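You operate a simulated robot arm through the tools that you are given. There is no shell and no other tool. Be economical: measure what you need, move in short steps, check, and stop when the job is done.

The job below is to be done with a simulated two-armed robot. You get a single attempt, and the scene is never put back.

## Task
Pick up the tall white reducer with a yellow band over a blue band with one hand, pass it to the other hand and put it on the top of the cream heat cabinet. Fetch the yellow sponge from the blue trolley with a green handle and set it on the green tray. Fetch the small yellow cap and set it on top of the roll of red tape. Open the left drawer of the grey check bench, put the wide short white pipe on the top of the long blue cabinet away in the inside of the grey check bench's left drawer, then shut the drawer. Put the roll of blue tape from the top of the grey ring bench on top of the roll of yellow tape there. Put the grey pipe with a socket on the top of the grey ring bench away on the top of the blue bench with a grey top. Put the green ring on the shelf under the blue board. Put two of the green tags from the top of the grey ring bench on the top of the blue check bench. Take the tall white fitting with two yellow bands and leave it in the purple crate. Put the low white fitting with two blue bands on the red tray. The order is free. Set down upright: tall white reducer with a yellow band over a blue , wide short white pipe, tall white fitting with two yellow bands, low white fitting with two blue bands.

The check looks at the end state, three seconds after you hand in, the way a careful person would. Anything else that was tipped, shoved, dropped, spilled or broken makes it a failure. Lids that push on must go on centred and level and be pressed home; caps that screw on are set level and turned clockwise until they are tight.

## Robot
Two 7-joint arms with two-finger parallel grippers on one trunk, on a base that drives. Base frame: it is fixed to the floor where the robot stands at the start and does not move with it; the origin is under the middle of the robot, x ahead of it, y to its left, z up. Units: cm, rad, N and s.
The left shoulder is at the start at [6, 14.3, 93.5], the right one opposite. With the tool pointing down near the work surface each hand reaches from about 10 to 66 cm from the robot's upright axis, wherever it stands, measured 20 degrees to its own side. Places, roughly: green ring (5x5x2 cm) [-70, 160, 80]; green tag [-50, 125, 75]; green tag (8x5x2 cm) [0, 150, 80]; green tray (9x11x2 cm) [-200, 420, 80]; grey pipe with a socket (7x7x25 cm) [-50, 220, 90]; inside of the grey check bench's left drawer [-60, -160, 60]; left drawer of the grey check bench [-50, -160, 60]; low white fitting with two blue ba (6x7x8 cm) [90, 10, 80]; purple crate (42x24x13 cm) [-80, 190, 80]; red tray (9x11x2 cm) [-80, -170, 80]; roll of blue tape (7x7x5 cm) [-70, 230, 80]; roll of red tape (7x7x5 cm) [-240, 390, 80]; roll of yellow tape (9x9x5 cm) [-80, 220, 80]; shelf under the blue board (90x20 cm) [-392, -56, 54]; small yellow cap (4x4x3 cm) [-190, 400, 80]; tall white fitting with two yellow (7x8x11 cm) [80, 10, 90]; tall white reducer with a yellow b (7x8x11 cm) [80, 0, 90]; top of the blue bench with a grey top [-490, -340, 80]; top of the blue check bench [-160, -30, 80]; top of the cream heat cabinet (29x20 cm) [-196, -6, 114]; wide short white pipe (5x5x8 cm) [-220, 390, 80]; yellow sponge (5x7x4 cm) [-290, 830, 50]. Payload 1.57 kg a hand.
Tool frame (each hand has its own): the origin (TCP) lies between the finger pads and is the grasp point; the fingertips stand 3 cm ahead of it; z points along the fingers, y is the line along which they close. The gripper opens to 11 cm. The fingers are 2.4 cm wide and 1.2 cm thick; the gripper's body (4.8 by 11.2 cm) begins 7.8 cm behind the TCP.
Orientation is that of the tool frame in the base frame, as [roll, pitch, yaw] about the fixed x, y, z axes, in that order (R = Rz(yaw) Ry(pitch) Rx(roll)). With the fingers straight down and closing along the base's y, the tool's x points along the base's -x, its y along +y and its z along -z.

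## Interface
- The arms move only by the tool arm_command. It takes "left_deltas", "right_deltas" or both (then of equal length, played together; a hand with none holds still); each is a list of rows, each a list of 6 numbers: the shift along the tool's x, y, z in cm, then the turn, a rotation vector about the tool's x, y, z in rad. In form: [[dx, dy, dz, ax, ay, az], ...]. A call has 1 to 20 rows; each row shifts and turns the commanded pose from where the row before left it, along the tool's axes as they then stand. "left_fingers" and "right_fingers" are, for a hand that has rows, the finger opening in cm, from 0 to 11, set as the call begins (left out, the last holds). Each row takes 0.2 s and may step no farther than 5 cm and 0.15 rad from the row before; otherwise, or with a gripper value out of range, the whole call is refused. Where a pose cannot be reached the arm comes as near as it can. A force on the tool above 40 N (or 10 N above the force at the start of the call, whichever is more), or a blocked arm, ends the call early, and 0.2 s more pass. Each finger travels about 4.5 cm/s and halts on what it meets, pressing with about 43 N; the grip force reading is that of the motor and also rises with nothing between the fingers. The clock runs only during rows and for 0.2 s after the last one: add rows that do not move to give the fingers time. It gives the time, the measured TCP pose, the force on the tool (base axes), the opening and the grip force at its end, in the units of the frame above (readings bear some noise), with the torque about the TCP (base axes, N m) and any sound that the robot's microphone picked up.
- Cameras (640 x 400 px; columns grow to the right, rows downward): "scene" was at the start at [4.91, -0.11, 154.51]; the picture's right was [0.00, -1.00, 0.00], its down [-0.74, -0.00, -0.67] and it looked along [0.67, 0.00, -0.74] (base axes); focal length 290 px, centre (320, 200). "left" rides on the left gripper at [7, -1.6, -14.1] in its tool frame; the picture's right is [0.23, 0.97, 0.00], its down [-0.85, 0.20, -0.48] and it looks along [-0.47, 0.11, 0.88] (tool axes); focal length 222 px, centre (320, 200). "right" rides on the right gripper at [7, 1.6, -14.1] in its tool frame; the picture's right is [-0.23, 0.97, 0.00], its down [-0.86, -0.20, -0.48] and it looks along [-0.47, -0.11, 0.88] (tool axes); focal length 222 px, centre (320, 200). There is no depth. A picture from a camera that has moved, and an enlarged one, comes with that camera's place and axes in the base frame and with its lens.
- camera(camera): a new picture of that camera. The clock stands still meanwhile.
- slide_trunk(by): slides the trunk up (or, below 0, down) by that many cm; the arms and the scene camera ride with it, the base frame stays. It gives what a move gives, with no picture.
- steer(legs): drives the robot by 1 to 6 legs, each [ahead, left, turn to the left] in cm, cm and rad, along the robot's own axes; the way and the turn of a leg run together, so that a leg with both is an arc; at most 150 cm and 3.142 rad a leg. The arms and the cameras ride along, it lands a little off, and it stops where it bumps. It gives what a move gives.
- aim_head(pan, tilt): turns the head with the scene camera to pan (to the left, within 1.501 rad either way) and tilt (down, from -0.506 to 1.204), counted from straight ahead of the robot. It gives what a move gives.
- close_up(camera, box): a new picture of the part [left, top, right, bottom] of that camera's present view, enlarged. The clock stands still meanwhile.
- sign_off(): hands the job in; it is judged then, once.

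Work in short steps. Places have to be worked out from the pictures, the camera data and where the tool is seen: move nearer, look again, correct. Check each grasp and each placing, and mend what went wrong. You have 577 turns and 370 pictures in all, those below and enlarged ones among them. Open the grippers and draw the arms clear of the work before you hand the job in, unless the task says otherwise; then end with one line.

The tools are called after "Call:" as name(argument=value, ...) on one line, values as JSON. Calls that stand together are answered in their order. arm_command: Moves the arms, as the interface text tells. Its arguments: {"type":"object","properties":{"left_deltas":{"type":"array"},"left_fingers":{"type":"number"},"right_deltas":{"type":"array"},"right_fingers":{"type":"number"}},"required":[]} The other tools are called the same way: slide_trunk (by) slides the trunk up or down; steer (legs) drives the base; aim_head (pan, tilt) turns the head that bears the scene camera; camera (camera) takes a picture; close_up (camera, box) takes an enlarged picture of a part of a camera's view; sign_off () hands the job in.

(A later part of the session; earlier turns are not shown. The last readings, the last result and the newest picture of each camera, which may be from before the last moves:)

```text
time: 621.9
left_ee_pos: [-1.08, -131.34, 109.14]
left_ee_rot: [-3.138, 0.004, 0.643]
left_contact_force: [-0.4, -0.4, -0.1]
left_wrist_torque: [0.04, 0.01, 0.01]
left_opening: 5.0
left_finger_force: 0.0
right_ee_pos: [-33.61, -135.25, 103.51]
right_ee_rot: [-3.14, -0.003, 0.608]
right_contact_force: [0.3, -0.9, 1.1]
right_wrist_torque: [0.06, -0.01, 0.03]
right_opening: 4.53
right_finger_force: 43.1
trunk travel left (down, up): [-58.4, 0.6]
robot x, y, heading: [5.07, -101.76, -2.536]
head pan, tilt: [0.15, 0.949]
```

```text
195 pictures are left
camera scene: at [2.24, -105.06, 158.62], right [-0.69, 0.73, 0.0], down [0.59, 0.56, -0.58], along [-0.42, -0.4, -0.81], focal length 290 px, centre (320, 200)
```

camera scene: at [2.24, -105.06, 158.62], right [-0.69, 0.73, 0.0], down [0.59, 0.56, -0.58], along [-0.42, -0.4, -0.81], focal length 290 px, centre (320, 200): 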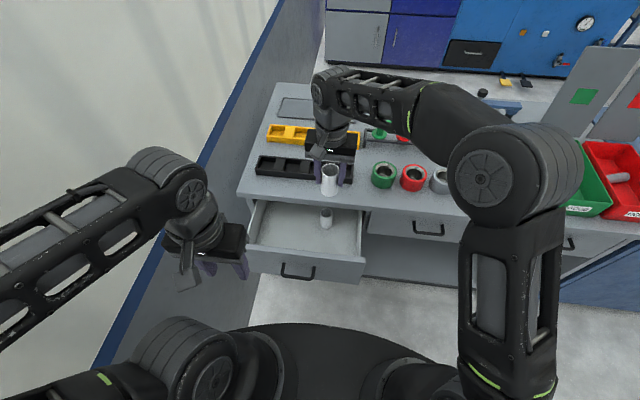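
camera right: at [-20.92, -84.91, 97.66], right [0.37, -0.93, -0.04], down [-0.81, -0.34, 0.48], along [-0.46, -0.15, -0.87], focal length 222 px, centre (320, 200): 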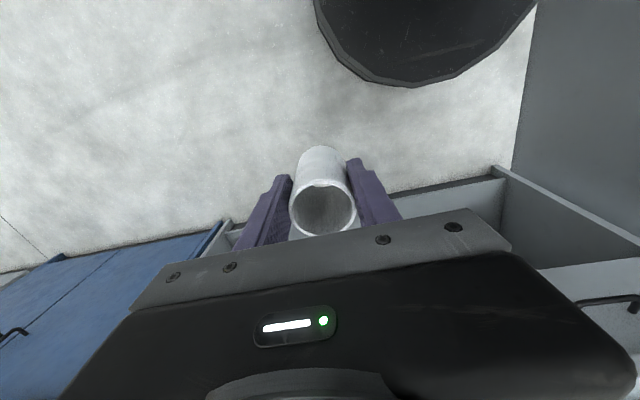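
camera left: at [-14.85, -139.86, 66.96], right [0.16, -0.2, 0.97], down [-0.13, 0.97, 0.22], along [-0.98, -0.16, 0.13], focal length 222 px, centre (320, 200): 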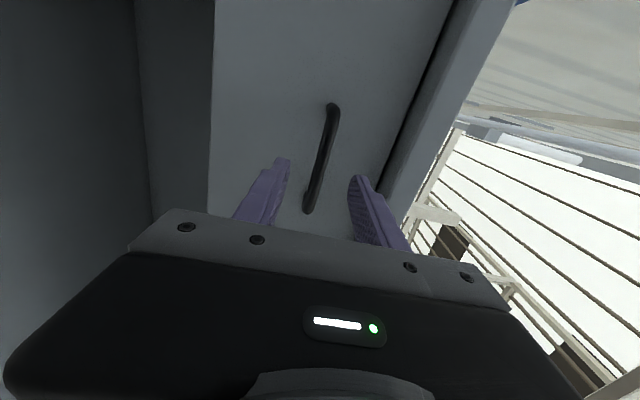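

Call:
arm_command(right_deltas=[[-0.3, 4.5, 0, 0, 0, 0], [-0.3, 4.5, 0, 0, 0, 0], [0, 4.5, 0, 0, 0, 0], [0, 0, 4, 0, 0, 0]])

Call:
camera(camera="right")

Call:
close_up(camera="scene", box=[220, 140, 400, 290])

```text
time: 622.9
left_ee_pos: [-1.09, -131.29, 109.13]
left_ee_rot: [-3.14, 0.003, 0.645]
left_contact_force: [0.8, 0.5, -0.3]
left_wrist_torque: [0.0, 0.02, 0.01]
left_opening: 5.0
left_finger_force: 0.1
right_ee_pos: [-26.25, -146.48, 99.42]
right_ee_rot: [3.139, -0.004, 0.605]
right_contact_force: [-0.2, -0.1, -0.4]
right_wrist_torque: [0.0, 0.02, 0.0]
right_opening: 4.54
right_finger_force: 42.7
trunk travel left (down, up): [-58.4, 0.6]
robot x, y, heading: [4.94, -101.45, -2.534]
head pan, tilt: [0.15, 0.949]
```

```text
194 pictures are left
camera right: at [-19.8, -143.86, 113.46], right [0.37, -0.93, 0.0], down [-0.82, -0.32, 0.48], along [-0.44, -0.18, -0.88], focal length 222 px, centre (320, 200)
```

right: 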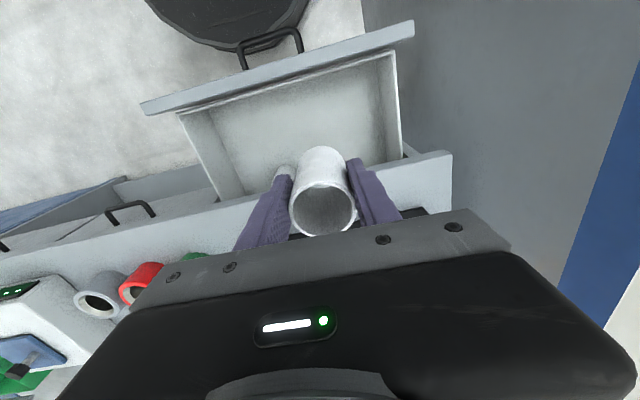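

```text
2.67 times, centred on (310, 215) of scene
camera zoom: at [2.09, -104.91, 158.62], right [-0.69, 0.73, 0.0], down [0.59, 0.56, -0.58], along [-0.42, -0.4, -0.81], focal length 773 px, centre (347, 160)
```

zoom: 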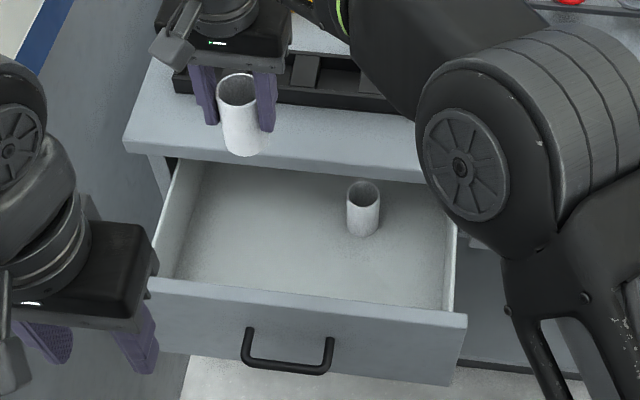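

The pipe is above the drawer's middle. I lower 20 cm and check.

Call:
arm_command(right_deltas=[[0, 0, 4, 0, 0, 0], [0, 0, 4, 0, 0, 0], [0, 0, 4, 0, 0, 0], [0, 0, 4, 0, 0, 0], [0, 0, 4, 0, 0, 0]])

Call:
close_up(camera="scene", box=[220, 140, 400, 290])

Call:
camera(camera="right")

```text
time: 624.1
left_ee_pos: [-1.02, -131.22, 109.12]
left_ee_rot: [-3.14, 0.004, 0.647]
left_contact_force: [0.6, -0.4, 1.1]
left_wrist_torque: [0.02, -0.01, 0.03]
left_opening: 4.98
left_finger_force: 0.0
right_ee_pos: [-26.18, -146.42, 79.58]
right_ee_rot: [3.138, -0.002, 0.606]
right_contact_force: [-0.1, -0.1, -0.8]
right_wrist_torque: [-0.01, 0.02, 0.02]
right_opening: 4.53
right_finger_force: 42.9
trunk travel left (down, up): [-58.4, 0.6]
robot x, y, heading: [5.02, -101.65, -2.535]
head pan, tilt: [0.15, 0.949]
```

```text
2.67 times, centred on (310, 215) of scene
camera zoom: at [2.15, -104.99, 158.62], right [-0.69, 0.73, 0.0], down [0.59, 0.56, -0.58], along [-0.42, -0.4, -0.81], focal length 773 px, centre (347, 160)
```

zoom: 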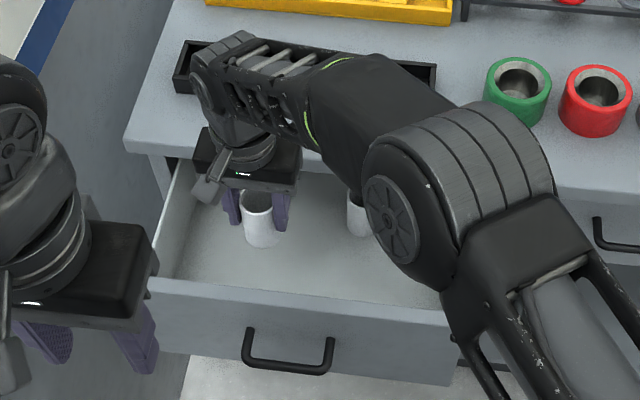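

```text
191 pictures are left
camera right: at [-19.76, -143.85, 93.63], right [0.37, -0.93, 0.0], down [-0.82, -0.32, 0.48], along [-0.44, -0.18, -0.88], focal length 222 px, centre (320, 200)
```

right: 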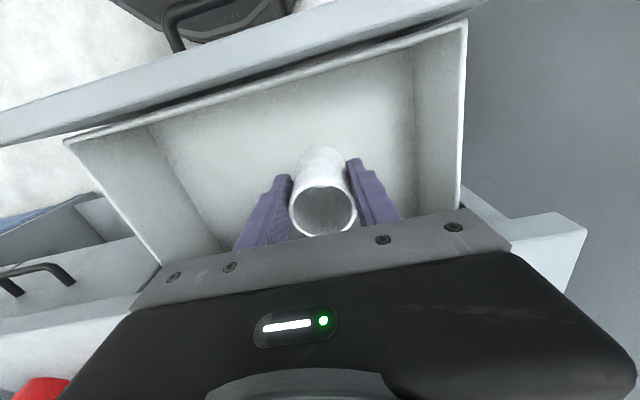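

Call:
arm_command(right_deltas=[[0, 0, 3, 0, 0, 0], [0, 0, 1.5, 0, 0, 0]])

Call:
arm_command(right_deltas=[[0, 0, 0.7, 0, 0, 0]])

Call:
arm_command(right_deltas=[[0, 0, 0.7, 0, 0, 0]])

```text
time: 624.7
left_ee_pos: [-0.96, -131.28, 109.18]
left_ee_rot: [-3.14, 0.003, 0.647]
left_contact_force: [0.6, -0.8, 0.4]
left_wrist_torque: [0.01, 0.03, -0.03]
left_opening: 5.02
left_finger_force: 0.0
right_ee_pos: [-26.17, -146.53, 75.08]
right_ee_rot: [3.138, -0.002, 0.606]
right_contact_force: [-0.1, -0.5, -1.0]
right_wrist_torque: [0.01, 0.01, 0.06]
right_opening: 4.51
right_finger_force: 43.1
trunk travel left (down, up): [-58.4, 0.6]
robot x, y, heading: [5.14, -101.57, -2.539]
head pan, tilt: [0.15, 0.949]
```

```text
time: 625.1
left_ee_pos: [-1.1, -131.32, 109.07]
left_ee_rot: [-3.14, 0.004, 0.646]
left_contact_force: [0.1, 0.4, 0.4]
left_wrist_torque: [0.0, 0.01, 0.03]
left_opening: 5.01
left_finger_force: 0.0
right_ee_pos: [-26.27, -146.62, 74.5]
right_ee_rot: [3.141, -0.004, 0.608]
right_contact_force: [-0.7, 0.4, -0.8]
right_wrist_torque: [-0.01, -0.03, -0.04]
right_opening: 4.54
right_finger_force: 43.0
trunk travel left (down, up): [-58.4, 0.6]
robot x, y, heading: [5.29, -101.34, -2.532]
head pan, tilt: [0.15, 0.949]
```

```text
time: 625.5
left_ee_pos: [-1.05, -131.3, 109.14]
left_ee_rot: [-3.14, 0.002, 0.646]
left_contact_force: [0.6, 0.7, -0.3]
left_wrist_torque: [0.01, 0.01, 0.01]
left_opening: 5.01
left_finger_force: 0.0
right_ee_pos: [-26.31, -146.6, 73.83]
right_ee_rot: [3.14, -0.002, 0.606]
right_contact_force: [-0.3, 0.0, -0.1]
right_wrist_torque: [0.01, 0.03, 0.02]
right_opening: 4.49
right_finger_force: 43.5
trunk travel left (down, up): [-58.4, 0.6]
robot x, y, heading: [5.07, -101.78, -2.538]
head pan, tilt: [0.15, 0.949]
```

Call:
arm_command(right_deltas=[[0, 0, 0.7, 0, 0, 0]])

Call:
arm_command(right_deltas=[[0, 0, 0.7, 0, 0, 0]])

Call:
arm_command(right_deltas=[[0, 0, 0.7, 0, 0, 0]])

Call:
close_up(camera="scene", box=[220, 140, 400, 290])

```text
time: 625.9
left_ee_pos: [-1.06, -131.35, 109.15]
left_ee_rot: [-3.139, 0.002, 0.645]
left_contact_force: [0.1, 0.4, 0.4]
left_wrist_torque: [0.0, 0.01, -0.03]
left_opening: 5.02
left_finger_force: 0.0
right_ee_pos: [-26.21, -146.59, 73.08]
right_ee_rot: [3.14, -0.003, 0.606]
right_contact_force: [-0.5, 0.2, -0.6]
right_wrist_torque: [0.02, 0.0, 0.0]
right_opening: 4.51
right_finger_force: 43.3
trunk travel left (down, up): [-58.4, 0.6]
robot x, y, heading: [4.9, -101.69, -2.538]
head pan, tilt: [0.15, 0.949]
```

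```text
time: 626.3
left_ee_pos: [-1.15, -131.33, 109.21]
left_ee_rot: [-3.141, 0.005, 0.646]
left_contact_force: [1.3, 0.9, -0.9]
left_wrist_torque: [0.02, -0.01, 0.02]
left_opening: 5.02
left_finger_force: 0.0
right_ee_pos: [-26.32, -146.44, 72.31]
right_ee_rot: [3.141, -0.003, 0.606]
right_contact_force: [-0.4, 1.0, -0.7]
right_wrist_torque: [0.0, 0.0, 0.0]
right_opening: 4.54
right_finger_force: 43.1
trunk travel left (down, up): [-58.4, 0.6]
robot x, y, heading: [5.16, -101.22, -2.532]
head pan, tilt: [0.15, 0.949]
```

```text
time: 626.7
left_ee_pos: [-1.1, -131.34, 109.22]
left_ee_rot: [-3.141, 0.003, 0.646]
left_contact_force: [-0.2, 0.6, -0.4]
left_wrist_torque: [-0.02, -0.03, -0.01]
left_opening: 5.02
left_finger_force: 0.1
right_ee_pos: [-26.35, -146.45, 71.61]
right_ee_rot: [3.141, -0.002, 0.606]
right_contact_force: [0.5, -0.6, -1.8]
right_wrist_torque: [0.01, -0.02, 0.02]
right_opening: 4.52
right_finger_force: 43.1
trunk travel left (down, up): [-58.4, 0.6]
robot x, y, heading: [4.98, -101.23, -2.533]
head pan, tilt: [0.15, 0.949]
```

```text
2.67 times, centred on (310, 215) of scene
camera zoom: at [2.17, -104.96, 158.62], right [-0.69, 0.73, 0.0], down [0.59, 0.56, -0.58], along [-0.42, -0.4, -0.81], focal length 773 px, centre (347, 160)
```

zoom: 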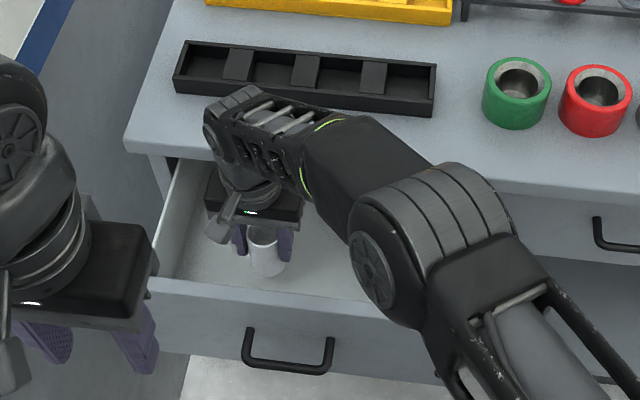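

Not yet at the floor; I continue lowering stepwise.

Call:
arm_command(right_deltas=[[0, 0, 0.8, 0, 0, 0]])

Call:
arm_command(right_deltas=[[0, 0, 0.8, 0, 0, 0]])

Call:
arm_command(right_deltas=[[0, 0, 0.8, 0, 0, 0]])

Call:
arm_command(right_deltas=[[0, 0, 0.8, 0, 0, 0]])

```text
time: 627.1
left_ee_pos: [-1.0, -131.34, 109.2]
left_ee_rot: [-3.14, 0.003, 0.646]
left_contact_force: [-0.7, 0.1, -0.5]
left_wrist_torque: [0.0, 0.02, -0.03]
left_opening: 5.02
left_finger_force: 0.1
right_ee_pos: [-26.34, -146.48, 70.71]
right_ee_rot: [3.141, -0.002, 0.608]
right_contact_force: [0.8, -0.2, -0.9]
right_wrist_torque: [0.0, 0.0, 0.0]
right_opening: 4.51
right_finger_force: 43.3
trunk travel left (down, up): [-58.4, 0.6]
robot x, y, heading: [4.73, -100.95, -2.537]
head pan, tilt: [0.15, 0.949]
```

```text
time: 627.5
left_ee_pos: [-1.07, -131.22, 109.13]
left_ee_rot: [-3.14, 0.004, 0.646]
left_contact_force: [0.4, 0.4, -1.1]
left_wrist_torque: [-0.01, -0.01, -0.05]
left_opening: 5.02
left_finger_force: 0.1
right_ee_pos: [-26.27, -146.46, 69.89]
right_ee_rot: [3.141, -0.001, 0.607]
right_contact_force: [-0.6, -0.6, -1.0]
right_wrist_torque: [-0.02, 0.04, -0.01]
right_opening: 4.5
right_finger_force: 42.8
trunk travel left (down, up): [-58.4, 0.6]
robot x, y, heading: [5.29, -101.48, -2.53]
head pan, tilt: [0.15, 0.949]
```

```text
time: 627.9
left_ee_pos: [-1.02, -131.28, 109.3]
left_ee_rot: [-3.139, 0.004, 0.646]
left_contact_force: [0.7, -0.4, 0.2]
left_wrist_torque: [-0.01, 0.0, -0.03]
left_opening: 5.01
left_finger_force: 0.0
right_ee_pos: [-26.41, -146.44, 69.09]
right_ee_rot: [-3.141, -0.001, 0.606]
right_contact_force: [0.0, 0.5, -1.2]
right_wrist_torque: [0.01, 0.01, -0.01]
right_opening: 4.51
right_finger_force: 42.6
trunk travel left (down, up): [-58.4, 0.6]
robot x, y, heading: [4.91, -101.39, -2.532]
head pan, tilt: [0.15, 0.949]
```

```text
time: 628.3
left_ee_pos: [-1.14, -131.35, 109.29]
left_ee_rot: [-3.14, 0.005, 0.646]
left_contact_force: [0.5, 0.7, 0.4]
left_wrist_torque: [0.02, 0.0, 0.01]
left_opening: 5.01
left_finger_force: 0.0
right_ee_pos: [-26.31, -146.43, 68.28]
right_ee_rot: [-3.14, -0.005, 0.608]
right_contact_force: [-0.1, 0.1, -0.9]
right_wrist_torque: [-0.01, -0.03, -0.02]
right_opening: 4.52
right_finger_force: 42.8
trunk travel left (down, up): [-58.4, 0.6]
robot x, y, heading: [5.09, -101.73, -2.534]
head pan, tilt: [0.15, 0.949]
```

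Call:
arm_command(right_deltas=[[0, 0, 0.8, 0, 0, 0]])

Call:
arm_command(right_deltas=[[0, 0, 0.6, 0, 0, 0]])

Call:
arm_command(right_deltas=[[0, 0, 0.6, 0, 0, 0]])

Call:
close_up(camera="scene", box=[220, 140, 400, 290])

```text
time: 628.7
left_ee_pos: [-1.06, -131.25, 109.09]
left_ee_rot: [-3.139, 0.003, 0.646]
left_contact_force: [-0.1, 0.1, -0.4]
left_wrist_torque: [-0.03, 0.02, 0.04]
left_opening: 5.02
left_finger_force: 0.1
right_ee_pos: [-26.24, -146.61, 67.6]
right_ee_rot: [3.14, -0.003, 0.607]
right_contact_force: [-0.3, 1.0, 0.8]
right_wrist_torque: [0.03, 0.01, 0.0]
right_opening: 4.51
right_finger_force: 42.7
trunk travel left (down, up): [-58.4, 0.6]
robot x, y, heading: [5.18, -101.51, -2.533]
head pan, tilt: [0.15, 0.949]
```

```text
time: 629.1
left_ee_pos: [-1.02, -131.35, 109.22]
left_ee_rot: [-3.141, 0.005, 0.645]
left_contact_force: [-0.2, -0.3, -0.5]
left_wrist_torque: [-0.01, -0.02, 0.0]
left_opening: 5.02
left_finger_force: 0.1
right_ee_pos: [-26.29, -146.54, 66.97]
right_ee_rot: [3.141, -0.004, 0.608]
right_contact_force: [0.1, 0.5, -0.1]
right_wrist_torque: [0.01, -0.02, -0.01]
right_opening: 4.49
right_finger_force: 43.1
trunk travel left (down, up): [-58.4, 0.6]
robot x, y, heading: [5.0, -101.47, -2.532]
head pan, tilt: [0.15, 0.949]
```

```text
time: 629.5
left_ee_pos: [-1.08, -131.23, 109.28]
left_ee_rot: [-3.139, 0.007, 0.644]
left_contact_force: [-0.1, -0.3, -0.7]
left_wrist_torque: [-0.03, 0.0, 0.02]
left_opening: 5.02
left_finger_force: 0.1
right_ee_pos: [-26.41, -146.7, 66.69]
right_ee_rot: [3.138, 0.004, 0.605]
right_contact_force: [-2.8, 1.4, 20.5]
right_wrist_torque: [0.13, 0.34, -0.01]
right_opening: 4.48
right_finger_force: 43.3
trunk travel left (down, up): [-58.4, 0.6]
robot x, y, heading: [4.78, -101.97, -2.536]
head pan, tilt: [0.15, 0.949]
```

```text
2.67 times, centred on (310, 215) of scene
camera zoom: at [2.26, -104.77, 158.67], right [-0.69, 0.73, 0.0], down [0.59, 0.56, -0.58], along [-0.42, -0.4, -0.81], focal length 773 px, centre (347, 160)
```

zoom: 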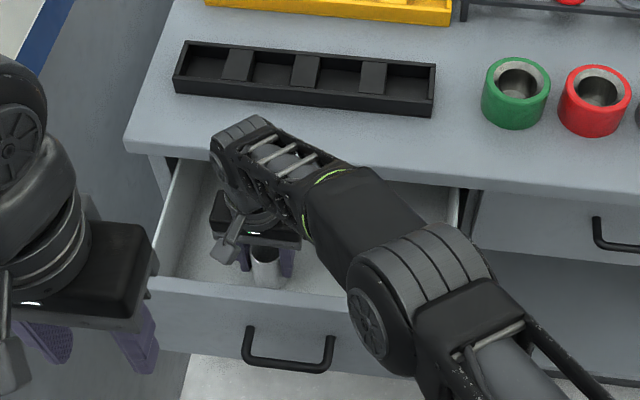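

Contact with the drawer floor (20 N). I release and rise out.

Call:
arm_command(right_deltas=[[0, 0, -0.3, 0, 0, 0], [0, 0, 0, 0, 0, 0], [0, 0, 0, 0, 0, 0], [0, 0, -3, 0, 0, 0], [0, 0, -4, 0, 0, 0], [0, 0, -4.5, 0, 0, 0], [0, 0, -4.5, 0, 0, 0], [0, 0, -4.5, 0, 0, 0], [0, 0, -4.5, 0, 0, 0], [0, 0, -4.5, 0, 0, 0], [0, 0, -4.5, 0, 0, 0]], right_fingers=7)

Call:
close_up(camera="scene", box=[220, 140, 400, 290])

```text
time: 631.9
left_ee_pos: [-1.04, -131.22, 109.2]
left_ee_rot: [-3.138, 0.003, 0.645]
left_contact_force: [0.3, -0.1, 0.4]
left_wrist_torque: [0.0, 0.01, 0.02]
left_opening: 5.01
left_finger_force: 0.1
right_ee_pos: [-26.21, -146.62, 100.47]
right_ee_rot: [3.141, -0.003, 0.606]
right_contact_force: [0.6, 0.6, 0.4]
right_wrist_torque: [0.0, 0.01, -0.03]
right_opening: 7.0
right_finger_force: 0.0
trunk travel left (down, up): [-58.4, 0.6]
robot x, y, heading: [4.74, -101.39, -2.531]
head pan, tilt: [0.15, 0.949]
```

```text
2.67 times, centred on (310, 215) of scene
camera zoom: at [2.22, -104.9, 158.61], right [-0.69, 0.73, 0.0], down [0.59, 0.56, -0.58], along [-0.42, -0.4, -0.81], focal length 773 px, centre (347, 160)
```

zoom: 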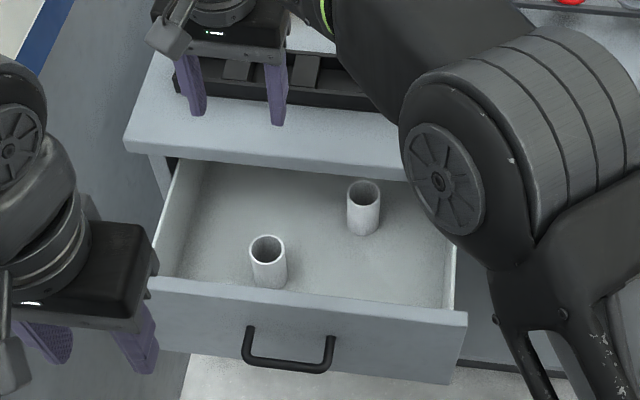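

The white pipe stands in the drawer. To shut it I bring the right hand, closed, down in front of the drawer panel.

Call:
arm_command(right_deltas=[[3.5, -2.5, 0, 0, 0, 0], [3.5, -2.5, 0, 0, 0, 0], [3.5, -2.5, 0, 0, 0, 0], [3.5, -2.5, 0, 0, 0, 0], [3.5, -2.5, 0, 0, 0, 0], [3.5, -2.5, 0, 0, 0, 0]], right_fingers=0)

Call:
arm_command(right_deltas=[[0, 0, 4.5, 0, 0, 0], [0, 0, 4.5, 0, 0, 0], [0, 0, 4.5, 0, 0, 0], [0, 0, 4.5, 0, 0, 0], [0, 0, 4.5, 0, 0, 0], [0, 0, 4.5, 0, 0, 0]])

Call:
camera(camera="scene")

```text
time: 633.3
left_ee_pos: [-1.09, -131.25, 109.11]
left_ee_rot: [-3.141, 0.004, 0.646]
left_contact_force: [-0.1, 1.3, -0.5]
left_wrist_torque: [-0.03, -0.02, 0.02]
left_opening: 5.01
left_finger_force: 0.1
right_ee_pos: [-17.55, -122.3, 100.64]
right_ee_rot: [-3.141, -0.001, 0.605]
right_contact_force: [0.0, 0.7, 0.0]
right_wrist_torque: [-0.03, -0.01, 0.0]
right_opening: 0.0
right_finger_force: 21.1
trunk travel left (down, up): [-58.4, 0.6]
robot x, y, heading: [5.35, -101.76, -2.536]
head pan, tilt: [0.15, 0.949]
```

```text
time: 634.7
left_ee_pos: [-1.06, -131.3, 109.28]
left_ee_rot: [-3.14, 0.004, 0.646]
left_contact_force: [0.4, 0.1, 0.1]
left_wrist_torque: [0.01, -0.01, 0.01]
left_opening: 5.0
left_finger_force: 0.1
right_ee_pos: [-17.62, -122.07, 73.44]
right_ee_rot: [-3.141, -0.002, 0.609]
right_contact_force: [0.7, -0.1, 0.4]
right_wrist_torque: [0.01, -0.01, -0.02]
right_opening: 0.02
right_finger_force: 21.0
trunk travel left (down, up): [-58.4, 0.6]
robot x, y, heading: [5.21, -101.31, -2.532]
head pan, tilt: [0.15, 0.949]
```

```text
187 pictures are left
camera scene: at [2.17, -105.01, 158.62], right [-0.69, 0.73, 0.0], down [0.59, 0.56, -0.58], along [-0.42, -0.4, -0.81], focal length 290 px, centre (320, 200)
```

scene: 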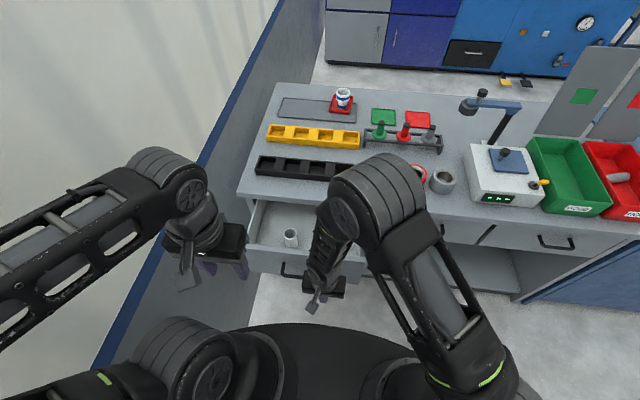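

I raise 1.5 cm for bench clearance and push the panel forward slowly.

Call:
arm_command(right_deltas=[[0, 0, -1.5, 0, 0, 0], [-3, 0, 0, 0, 0, 0], [-3, 0, 0, 0, 0, 0], [-1.5, 0, 0, 0, 0, 0], [-1.3, 0, 0, 0, 0, 0], [-1.3, 0, 0, 0, 0, 0], [-1.3, 0, 0, 0, 0, 0], [-1.3, 0, 0, 0, 0, 0], [-1.3, 0, 0, 0, 0, 0], [-1.3, 0, 0, 0, 0, 0], [-1.3, 0, 0, 0, 0, 0], [-1.3, 0, 0, 0, 0, 0], [-1.3, 0, 0, 0, 0, 0]])

Call:
camera(camera="scene")

```text
time: 637.5
left_ee_pos: [-1.0, -131.21, 109.23]
left_ee_rot: [-3.141, 0.005, 0.645]
left_contact_force: [0.3, 0.8, -0.2]
left_wrist_torque: [0.03, -0.03, 0.0]
left_opening: 5.02
left_finger_force: 0.0
right_ee_pos: [-33.44, -133.14, 75.29]
right_ee_rot: [3.14, -0.002, 0.607]
right_contact_force: [0.3, 0.3, 0.4]
right_wrist_torque: [0.02, -0.02, 0.0]
right_opening: 0.0
right_finger_force: 21.4
trunk travel left (down, up): [-58.4, 0.6]
robot x, y, heading: [4.88, -101.63, -2.526]
head pan, tilt: [0.15, 0.949]
```

```text
186 pictures are left
camera scene: at [2.15, -104.96, 158.62], right [-0.69, 0.73, 0.0], down [0.59, 0.56, -0.58], along [-0.42, -0.4, -0.81], focal length 290 px, centre (320, 200)
```

scene: 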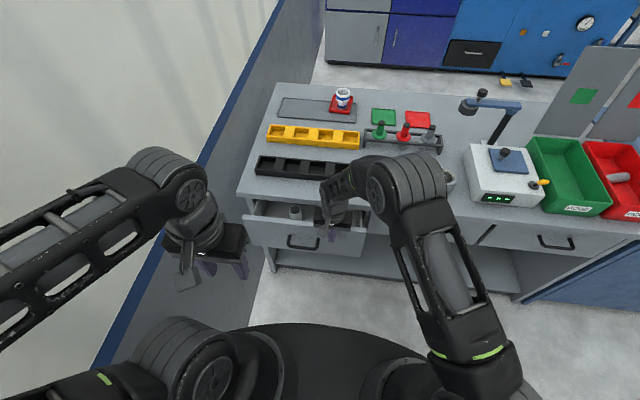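

It closes smoothly. I keep pushing.

Call:
arm_command(right_deltas=[[-1.2, 0, 0, 0, 0, 0], [-1.2, 0, 0, 0, 0, 0], [-1.2, 0, 0, 0, 0, 0], [-1.2, 0, 0, 0, 0, 0], [-1.2, 0, 0, 0, 0, 0], [-1.2, 0, 0, 0, 0, 0], [-1.2, 0, 0, 0, 0, 0], [-0.8, 0, 0, 0, 0, 0], [-0.6, 0, 0, 0, 0, 0]])

Call:
close_up(camera="scene", box=[220, 140, 400, 290])

```text
time: 639.5
left_ee_pos: [-0.91, -130.97, 109.23]
left_ee_rot: [-3.14, 0.004, 0.643]
left_contact_force: [0.8, 0.2, 1.6]
left_wrist_torque: [0.0, -0.04, -0.02]
left_opening: 5.01
left_finger_force: 0.1
right_ee_pos: [-40.27, -138.1, 75.11]
right_ee_rot: [-3.135, -0.024, 0.61]
right_contact_force: [12.5, 10.7, 6.6]
right_wrist_torque: [-0.65, 0.64, 0.22]
right_opening: 0.0
right_finger_force: 20.7
trunk travel left (down, up): [-58.4, 0.6]
robot x, y, heading: [4.99, -101.4, -2.534]
head pan, tilt: [0.15, 0.949]
stopped in row 9 (right hand): the force on the tool passed its limit at 46 N (the readings are from after the stop); the commanded pose is now the measured one
```

```text
2.67 times, centred on (310, 215) of scene
camera zoom: at [2.34, -104.8, 158.63], right [-0.69, 0.73, 0.0], down [0.59, 0.56, -0.58], along [-0.42, -0.4, -0.81], focal length 773 px, centre (347, 160)
```

zoom: 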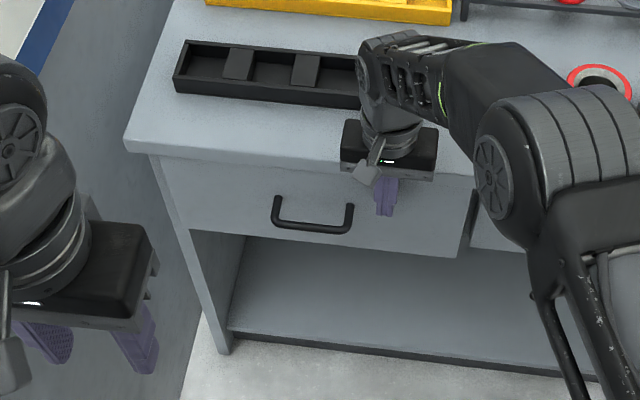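

It stopped at firm contact. I back the hand off and check that the drawer is flush.

Call:
arm_command(right_deltas=[[3, 0, 0, 0, 0, 0], [4, 0, 0, 0, 0, 0], [4, 0, 0, 0, 0, 0], [4, -2, 0, 0, 0, 0], [4, -2, 0, 0, 0, 0], [4, -2, 0, 0, 0, 0], [0, -4, 0, 0, 0, 0], [0, -4, 0, 0, 0, 0]])

Call:
close_up(camera="scene", box=[220, 160, 400, 290])

```text
time: 641.3
left_ee_pos: [-0.99, -131.18, 109.05]
left_ee_rot: [-3.139, 0.004, 0.646]
left_contact_force: [0.6, -0.1, 0.1]
left_wrist_torque: [0.0, 0.0, 0.01]
left_opening: 5.02
left_finger_force: 0.1
right_ee_pos: [-29.87, -113.43, 75.54]
right_ee_rot: [-3.138, -0.02, 0.608]
right_contact_force: [-0.9, -0.1, -0.6]
right_wrist_torque: [0.01, 0.02, 0.02]
right_opening: 0.0
right_finger_force: 21.6
trunk travel left (down, up): [-58.4, 0.6]
robot x, y, heading: [5.1, -101.41, -2.536]
head pan, tilt: [0.15, 0.949]
```

```text
3.08 times, centred on (310, 225) of scene
camera zoom: at [2.2, -104.83, 158.62], right [-0.69, 0.73, 0.0], down [0.59, 0.56, -0.58], along [-0.42, -0.4, -0.81], focal length 892 px, centre (351, 123)
```

zoom: 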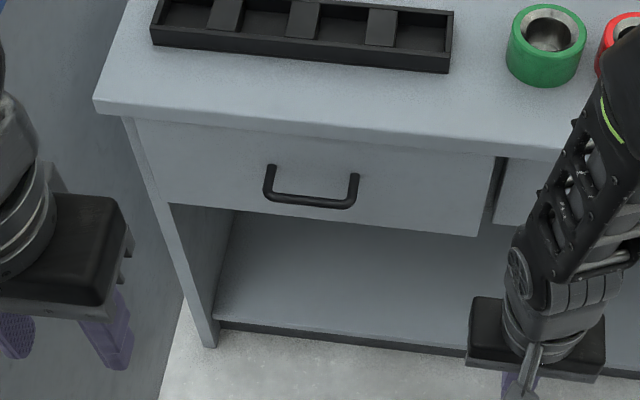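

The drawer still stands about 1.7 cm out: my finger met the overhanging top. I push on the handle bar instead, which clears the overhang.

Call:
arm_command(right_deltas=[[-1.5, 4, 0, 0, 0, 0], [-1.5, 4, 1, 0, 0, 0], [0, 4, 1, 0, 0, 0], [0, 4, 1, 0, 0, 0], [0, 4, 1, 0, -0.02, 0], [0, 4, 0, 0, 0, 0]])

Call:
close_up(camera="scene", box=[220, 160, 400, 290])

```text
time: 642.7
left_ee_pos: [-0.95, -131.2, 109.18]
left_ee_rot: [-3.139, 0.005, 0.644]
left_contact_force: [0.7, 0.4, 0.2]
left_wrist_torque: [-0.02, 0.01, -0.01]
left_opening: 5.01
left_finger_force: 0.0
right_ee_pos: [-18.25, -134.89, 71.1]
right_ee_rot: [-3.138, 0.001, 0.609]
right_contact_force: [0.0, -0.7, 0.6]
right_wrist_torque: [0.01, 0.01, 0.0]
right_opening: 0.0
right_finger_force: 21.0
trunk travel left (down, up): [-58.4, 0.6]
robot x, y, heading: [4.83, -101.22, -2.531]
head pan, tilt: [0.15, 0.949]
```

```text
3.08 times, centred on (310, 225) of scene
camera zoom: at [2.28, -104.95, 158.62], right [-0.69, 0.73, 0.0], down [0.59, 0.56, -0.58], along [-0.42, -0.4, -0.81], focal length 892 px, centre (351, 123)
```

zoom: 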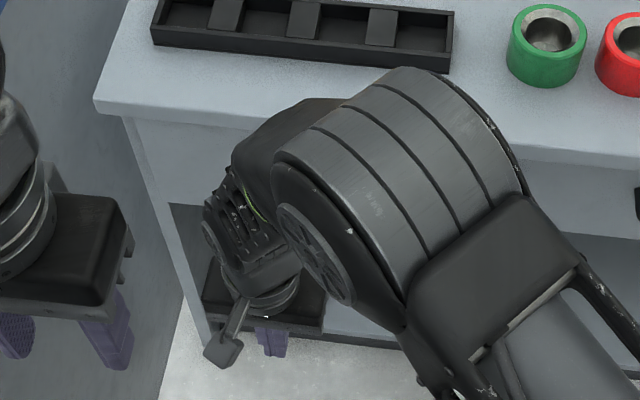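

Call:
arm_command(right_deltas=[[-4, 0, 0, 0, 0, 0], [-4, 0, 0, 0, 0, 0], [-4, 0, 0, 0, 0, 0], [-3, 0, 0, 0, 0, 0], [-0.8, 0, 0, 0, 0, 0], [-0.6, 0, 0, 0, 0, 0], [-0.6, 0, 0, 0, 0, 0], [-0.6, 0, 0, 0, 0, 0], [-0.6, 0, 0, 0, 0, 0], [-0.5, 0, 0, 0, 0, 0], [-0.5, 0, 0, 0, 0, 0]])

Call:
close_up(camera="scene", box=[220, 160, 400, 290])

```text
time: 644.4
left_ee_pos: [-0.99, -131.07, 109.22]
left_ee_rot: [-3.139, 0.007, 0.644]
left_contact_force: [0.4, -0.7, 0.3]
left_wrist_torque: [0.03, -0.01, -0.02]
left_opening: 4.99
left_finger_force: 0.1
right_ee_pos: [-31.92, -144.3, 71.24]
right_ee_rot: [-3.135, -0.014, 0.613]
right_contact_force: [13.1, 11.1, 5.8]
right_wrist_torque: [-1.1, 1.33, 0.23]
right_opening: 0.0
right_finger_force: 21.8
trunk travel left (down, up): [-58.4, 0.6]
robot x, y, heading: [4.94, -101.34, -2.539]
head pan, tilt: [0.15, 0.949]
stopped in row 8 (right hand): the force on the tool passed its limit at 46 N (the readings are from after the stop); the commanded pose is now the measured one
```

```text
3.08 times, centred on (310, 225) of scene
camera zoom: at [2.41, -104.7, 158.64], right [-0.69, 0.73, 0.0], down [0.59, 0.56, -0.58], along [-0.42, -0.4, -0.81], focal length 892 px, centre (351, 123)
```

zoom: 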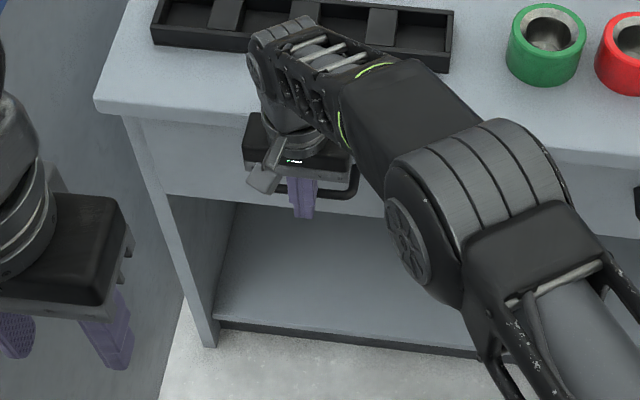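

The gripper's body met the top's edge. I back off, pitch the hand forward-up by 0.9 rad so that only the fingertips go under the overhang, then push.

Call:
arm_command(right_deltas=[[3, 0, 0, 0, 0, 0], [4, -2, 0, 0, 0, 0], [3, -3, 0, 0, 0, 0], [0, -3, 0, 0, -0.15, 0], [0, 0, 0, 0, -0.15, 0], [0, 0, 0, 0, -0.15, 0], [0, 0, 0, 0, -0.15, 0], [0, 0, 0, 0, -0.15, 0], [0, 0, 0, 0, -0.15, 0]])

Call:
camera(camera="scene")

```text
time: 646.5
left_ee_pos: [-1.05, -131.23, 109.27]
left_ee_rot: [3.141, 0.003, 0.643]
left_contact_force: [-0.1, 0.6, 0.0]
left_wrist_torque: [0.01, 0.02, -0.01]
left_opening: 5.01
left_finger_force: 0.1
right_ee_pos: [-31.08, -133.33, 73.77]
right_ee_rot: [2.905, 0.806, 0.248]
right_contact_force: [-0.8, 0.3, 0.5]
right_wrist_torque: [-0.03, 0.02, 0.01]
right_opening: 0.01
right_finger_force: 20.8
trunk travel left (down, up): [-58.4, 0.6]
robot x, y, heading: [4.87, -101.57, -2.539]
head pan, tilt: [0.15, 0.949]
stopped in row 9 (right hand): the arm was blocked; the commanded pose is now the measured one
```

```text
181 pictures are left
camera scene: at [2.3, -104.85, 158.62], right [-0.69, 0.73, 0.0], down [0.59, 0.56, -0.58], along [-0.42, -0.4, -0.81], focal length 290 px, centre (320, 200)
```

scene: 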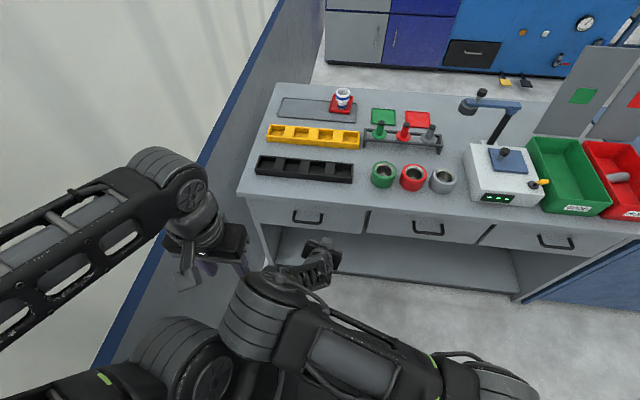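

The hand points forward-down at 42°. I go forward under the overhang and push the panel home.

Call:
arm_command(right_deltas=[[-1.85, 0.55, 3.98, 0, 0, 0], [-1.85, 0.55, 3.98, 0, 0, 0], [-0.39, 0.11, 0.44, 0, 0, 0], [-0.39, 0.11, 0.44, 0, 0, 0], [-0.39, 0.11, 0.44, 0, 0, 0], [-0.39, 0.11, 0.44, 0, 0, 0], [-0.39, 0.11, 0.44, 0, 0, 0], [-0.39, 0.11, 0.44, 0, 0, 0], [-0.39, 0.11, 0.44, 0, 0, 0]])

Call:
close_up(camera="scene", box=[220, 160, 400, 290])

```text
time: 648.4
left_ee_pos: [-0.7, -130.8, 109.36]
left_ee_rot: [-3.14, 0.006, 0.64]
left_contact_force: [-0.4, 0.2, -0.2]
left_wrist_torque: [0.03, 0.03, -0.01]
left_opening: 5.01
left_finger_force: 0.1
right_ee_pos: [-40.62, -139.88, 71.18]
right_ee_rot: [2.911, 0.801, 0.255]
right_contact_force: [16.1, 15.3, 19.6]
right_wrist_torque: [-0.24, 0.24, -0.03]
right_opening: 0.0
right_finger_force: 21.2
trunk travel left (down, up): [-58.4, 0.6]
robot x, y, heading: [4.95, -101.29, -2.538]
head pan, tilt: [0.15, 0.949]
stopped in row 9 (right hand): the force on the tool passed its limit at 46 N (the readings are from after the stop); the commanded pose is now the measured one
```

```text
3.08 times, centred on (310, 225) of scene
camera zoom: at [2.64, -104.48, 158.67], right [-0.69, 0.73, 0.0], down [0.59, 0.56, -0.58], along [-0.43, -0.4, -0.81], focal length 892 px, centre (351, 123)
```

zoom: 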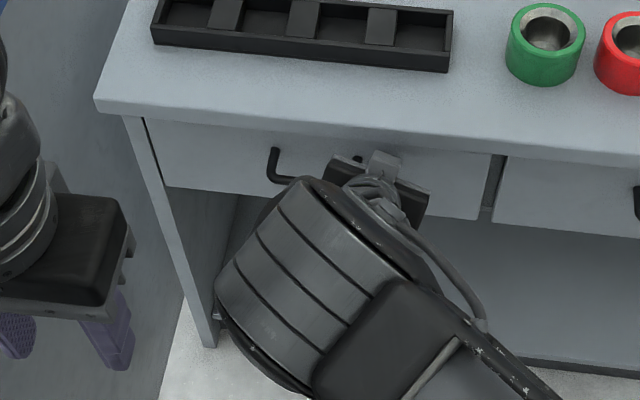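

The drawer is flush now. I withdraw the hand, back away, and restore the hand's orientation.

Call:
arm_command(right_deltas=[[1.9, -0.5, -2.2, 0, 0, 0], [2.6, -0.72, -2.96, 0, 0, 0], [2.6, -0.72, -2.96, 0, 0, 0]])

Call:
steer(legs=[[-45, 0, 0]])

Call:
close_up(camera="scene", box=[220, 100, 440, 230])

```text
time: 649.2
left_ee_pos: [-0.91, -131.18, 109.18]
left_ee_rot: [-3.14, 0.003, 0.643]
left_contact_force: [0.3, 0.9, -0.4]
left_wrist_torque: [0.0, -0.02, 0.0]
left_opening: 5.01
left_finger_force: 0.0
right_ee_pos: [-31.77, -133.94, 71.13]
right_ee_rot: [2.914, 0.796, 0.258]
right_contact_force: [0.0, 0.5, -0.1]
right_wrist_torque: [0.0, 0.03, 0.03]
right_opening: 0.01
right_finger_force: 21.4
trunk travel left (down, up): [-58.4, 0.6]
robot x, y, heading: [4.97, -101.43, -2.534]
head pan, tilt: [0.15, 0.949]
```

```text
time: 651.9
left_ee_pos: [35.81, -105.59, 109.12]
left_ee_rot: [-3.139, 0.002, 0.644]
left_contact_force: [-0.1, -0.2, 0.4]
left_wrist_torque: [-0.01, -0.02, -0.03]
left_opening: 5.02
left_finger_force: 0.2
right_ee_pos: [4.79, -108.54, 71.19]
right_ee_rot: [2.915, 0.798, 0.257]
right_contact_force: [-0.1, 0.3, -0.3]
right_wrist_torque: [-0.02, -0.01, 0.01]
right_opening: 0.02
right_finger_force: 21.1
trunk travel left (down, up): [-58.4, 0.6]
robot x, y, heading: [41.91, -75.87, -2.534]
head pan, tilt: [0.15, 0.949]
```

```text
2.91 times, centred on (330, 165) of scene
camera zoom: at [39.04, -79.3, 158.62], right [-0.69, 0.73, 0.0], down [0.59, 0.56, -0.58], along [-0.42, -0.4, -0.81], focal length 844 px, centre (291, 302)
```

zoom: 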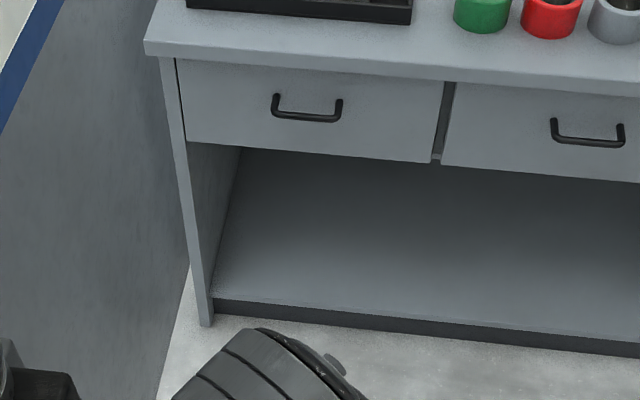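

The drawer is shut flush. I restore the right hand's orientation and height, then drive back to the long blue cabinet.

Call:
arm_command(right_deltas=[[0, 0, 0, 0.0129, 0.1383, -0.0398], [0, 0, 0, 0.0129, 0.1383, -0.0398], [0, 0, 0, 0.0129, 0.1383, -0.0398], [0, 0, 0, 0.0129, 0.1383, -0.0398], [0, 0, 0, 0.0129, 0.1383, -0.0398], [0, 0, 0, 0.0129, 0.1383, -0.0398], [0, -3, -4, 0, 0, 0], [0, -3, -4, 0, 0, 0], [0, -3, -4, 0, 0, 0], [0, -3, -4, 0, 0, 0], [0, -3, -4, 0, 0, 0], [0, -2, -4, 0, 0, 0], [0, 0, -4, 0, 0, 0]])

Call:
steer(legs=[[0, 0, -1.389], [104, 0, 0], [103, 0, 0], [0, 0, -0.14], [78, 0, 0], [79, 0, 0]])

Call:
steer(legs=[[0, 0, -0.814], [91, 0, 0], [0, 0, -0.596], [58, 0, 0], [0, 0, 1.39]])

Call:
aim_head(pan=0, tilt=0.7)

Call:
camera(camera="scene")

```text
time: 654.7
left_ee_pos: [35.77, -105.53, 109.16]
left_ee_rot: [-3.139, 0.003, 0.644]
left_contact_force: [1.1, 0.0, 0.6]
left_wrist_torque: [-0.04, 0.06, -0.04]
left_opening: 4.99
left_finger_force: 0.1
right_ee_pos: [-5.22, -94.71, 99.31]
right_ee_rot: [-3.139, -0.01, 0.609]
right_contact_force: [-0.7, 0.8, 0.5]
right_wrist_torque: [0.0, -0.02, 0.0]
right_opening: 0.0
right_finger_force: 21.5
trunk travel left (down, up): [-58.4, 0.6]
robot x, y, heading: [41.71, -76.08, -2.533]
head pan, tilt: [0.15, 0.949]
```

```text
time: 676.6
left_ee_pos: [-243.53, 184.75, 109.11]
left_ee_rot: [-3.14, 0.001, -0.816]
left_contact_force: [0.3, 0.6, -0.4]
left_wrist_torque: [-0.05, -0.01, -0.01]
left_opening: 5.03
left_finger_force: 0.1
right_ee_pos: [-237.23, 226.66, 99.38]
right_ee_rot: [-3.139, -0.01, -0.851]
right_contact_force: [-0.2, -0.4, -0.4]
right_wrist_torque: [0.0, -0.02, 0.02]
right_opening: 0.0
right_finger_force: 21.5
trunk travel left (down, up): [-58.4, 0.6]
robot x, y, heading: [-213.44, 182.22, 2.293]
head pan, tilt: [0.15, 0.949]
```

```text
time: 691.6
left_ee_pos: [-195.0, 321.56, 109.23]
left_ee_rot: [-3.14, 0.002, -0.851]
left_contact_force: [0.4, -0.5, -1.3]
left_wrist_torque: [0.0, 0.0, -0.02]
left_opening: 5.01
left_finger_force: 0.0
right_ee_pos: [-187.35, 363.24, 99.27]
right_ee_rot: [-3.138, -0.009, -0.886]
right_contact_force: [-0.1, 0.0, -0.6]
right_wrist_torque: [-0.02, -0.02, 0.01]
right_opening: 0.02
right_finger_force: 21.8
trunk travel left (down, up): [-58.4, 0.6]
robot x, y, heading: [-165.01, 318.09, 2.254]
head pan, tilt: [0.15, 0.949]
```

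```text
time: 692.4
left_ee_pos: [-194.97, 321.64, 109.18]
left_ee_rot: [-3.14, 0.002, -0.849]
left_contact_force: [0.4, -0.4, -0.3]
left_wrist_torque: [0.03, 0.01, 0.01]
left_opening: 5.0
left_finger_force: 0.0
right_ee_pos: [-187.3, 363.38, 99.41]
right_ee_rot: [-3.14, -0.009, -0.887]
right_contact_force: [0.3, -0.5, 0.1]
right_wrist_torque: [0.01, 0.04, 0.01]
right_opening: 0.0
right_finger_force: 21.2
trunk travel left (down, up): [-58.4, 0.6]
robot x, y, heading: [-164.67, 317.98, 2.256]
head pan, tilt: [0.0, 0.7]
```

```text
178 pictures are left
camera scene: at [-168.39, 321.96, 160.59], right [0.77, 0.63, 0.0], down [0.41, -0.5, -0.76], along [-0.48, 0.59, -0.64], focal length 290 px, centre (320, 200)
```

scene: 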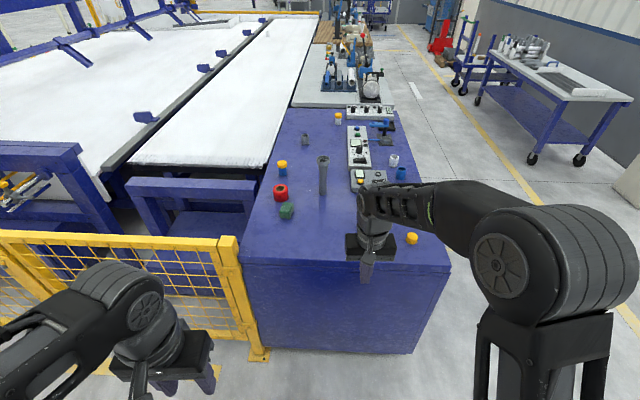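

I retract the right hand a bit and drive to reach the yellow cap at (-187.7, 398.9).

Call:
arm_command(right_deltas=[[4, 0, -1, 0, 0, 0], [4, 0, -1, 0, 0, 0], [4, 0, 0, 0, 0.009, 0]], right_fingers=7)

Call:
steer(legs=[[0, 0, -0.056], [0, -21, 0], [34, 0, 0]])

Call:
camera(camera="scene")

```text
time: 693.1
left_ee_pos: [-194.88, 321.46, 109.24]
left_ee_rot: [-3.141, 0.005, -0.851]
left_contact_force: [-0.1, -1.0, 0.6]
left_wrist_torque: [-0.01, 0.02, 0.01]
left_opening: 5.01
left_finger_force: 0.0
right_ee_pos: [-179.45, 353.92, 101.3]
right_ee_rot: [-3.14, -0.017, -0.886]
right_contact_force: [-0.1, -0.1, 0.6]
right_wrist_torque: [0.03, -0.01, 0.02]
right_opening: 6.8
right_finger_force: 0.1
trunk travel left (down, up): [-58.4, 0.6]
robot x, y, heading: [-165.03, 317.79, 2.261]
head pan, tilt: [0.0, 0.7]
```

```text
time: 697.0
left_ee_pos: [-197.57, 363.11, 109.2]
left_ee_rot: [-3.139, 0.003, -0.905]
left_contact_force: [-0.4, 0.4, 0.0]
left_wrist_torque: [-0.01, -0.04, -0.01]
left_opening: 5.02
left_finger_force: 0.0
right_ee_pos: [-180.27, 394.72, 101.33]
right_ee_rot: [-3.141, -0.019, -0.942]
right_contact_force: [-0.6, 0.3, -0.8]
right_wrist_torque: [-0.05, -0.03, 0.0]
right_opening: 7.0
right_finger_force: 0.0
trunk travel left (down, up): [-58.4, 0.6]
robot x, y, heading: [-167.74, 357.84, 2.195]
head pan, tilt: [0.0, 0.7]
```

```text
177 pictures are left
camera scene: at [-170.95, 362.11, 160.59], right [0.81, 0.59, 0.0], down [0.38, -0.52, -0.76], along [-0.45, 0.62, -0.64], focal length 290 px, centre (320, 200)
```

scene: 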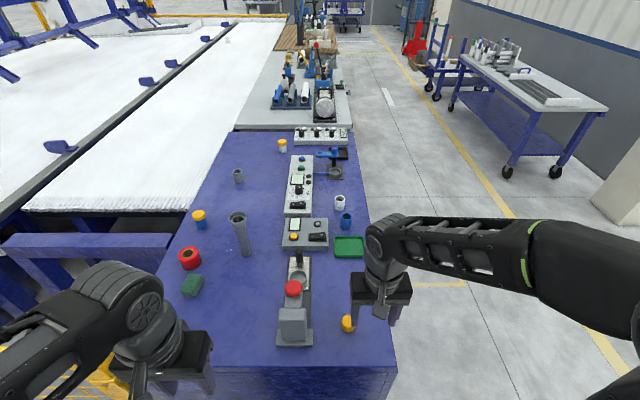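

Call:
arm_command(right_deltas=[[-4.2, 1.8, 0, 0, -0.019, 0], [-4.2, 1.9, 1, 0, 0, 0], [0, 0, 4, 0, 0, 0]])

Call:
camera(camera="right")

Call:
close_up(camera="scene", box=[150, 220, 390, 380])

```text
time: 697.8
left_ee_pos: [-197.41, 363.16, 109.28]
left_ee_rot: [-3.14, 0.001, -0.908]
left_contact_force: [-0.3, -0.3, 0.4]
left_wrist_torque: [-0.03, 0.03, -0.01]
left_opening: 5.01
left_finger_force: 0.0
right_ee_pos: [-188.41, 399.49, 96.17]
right_ee_rot: [-3.141, 0.001, -0.941]
right_contact_force: [0.0, 0.0, -0.4]
right_wrist_torque: [-0.01, 0.01, 0.0]
right_opening: 6.98
right_finger_force: 0.0
trunk travel left (down, up): [-58.4, 0.6]
robot x, y, heading: [-167.72, 357.89, 2.196]
head pan, tilt: [0.0, 0.7]
```

```text
176 pictures are left
camera right: at [-185.67, 392.74, 110.22], right [-0.92, -0.39, 0.0], down [-0.34, 0.81, 0.48], along [-0.19, 0.44, -0.88], focal length 222 px, centre (320, 200)
```

right: 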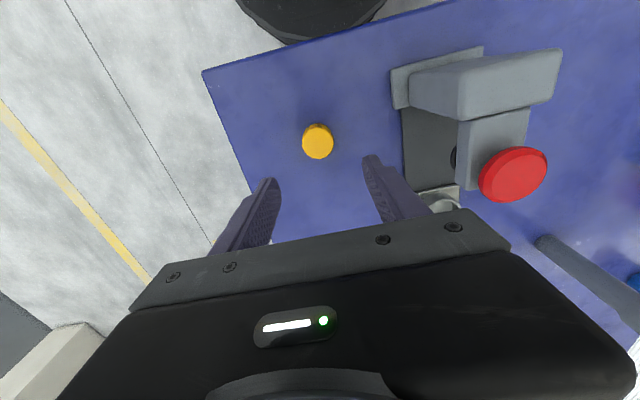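

```text
2.50 times, centred on (270, 300) of scene
camera zoom: at [-170.88, 362.05, 160.6], right [0.81, 0.59, 0.0], down [0.38, -0.52, -0.76], along [-0.45, 0.62, -0.64], focal length 725 px, centre (445, -50)
```

zoom: 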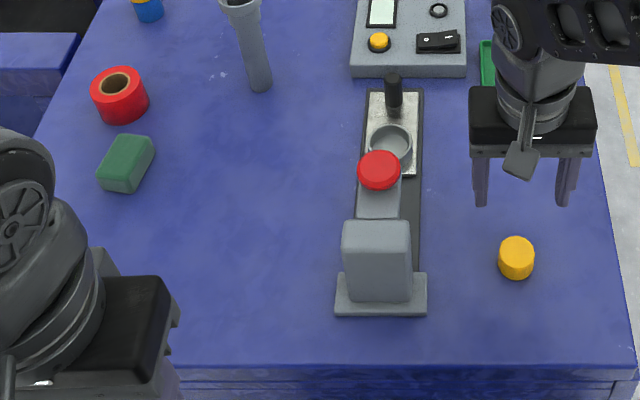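

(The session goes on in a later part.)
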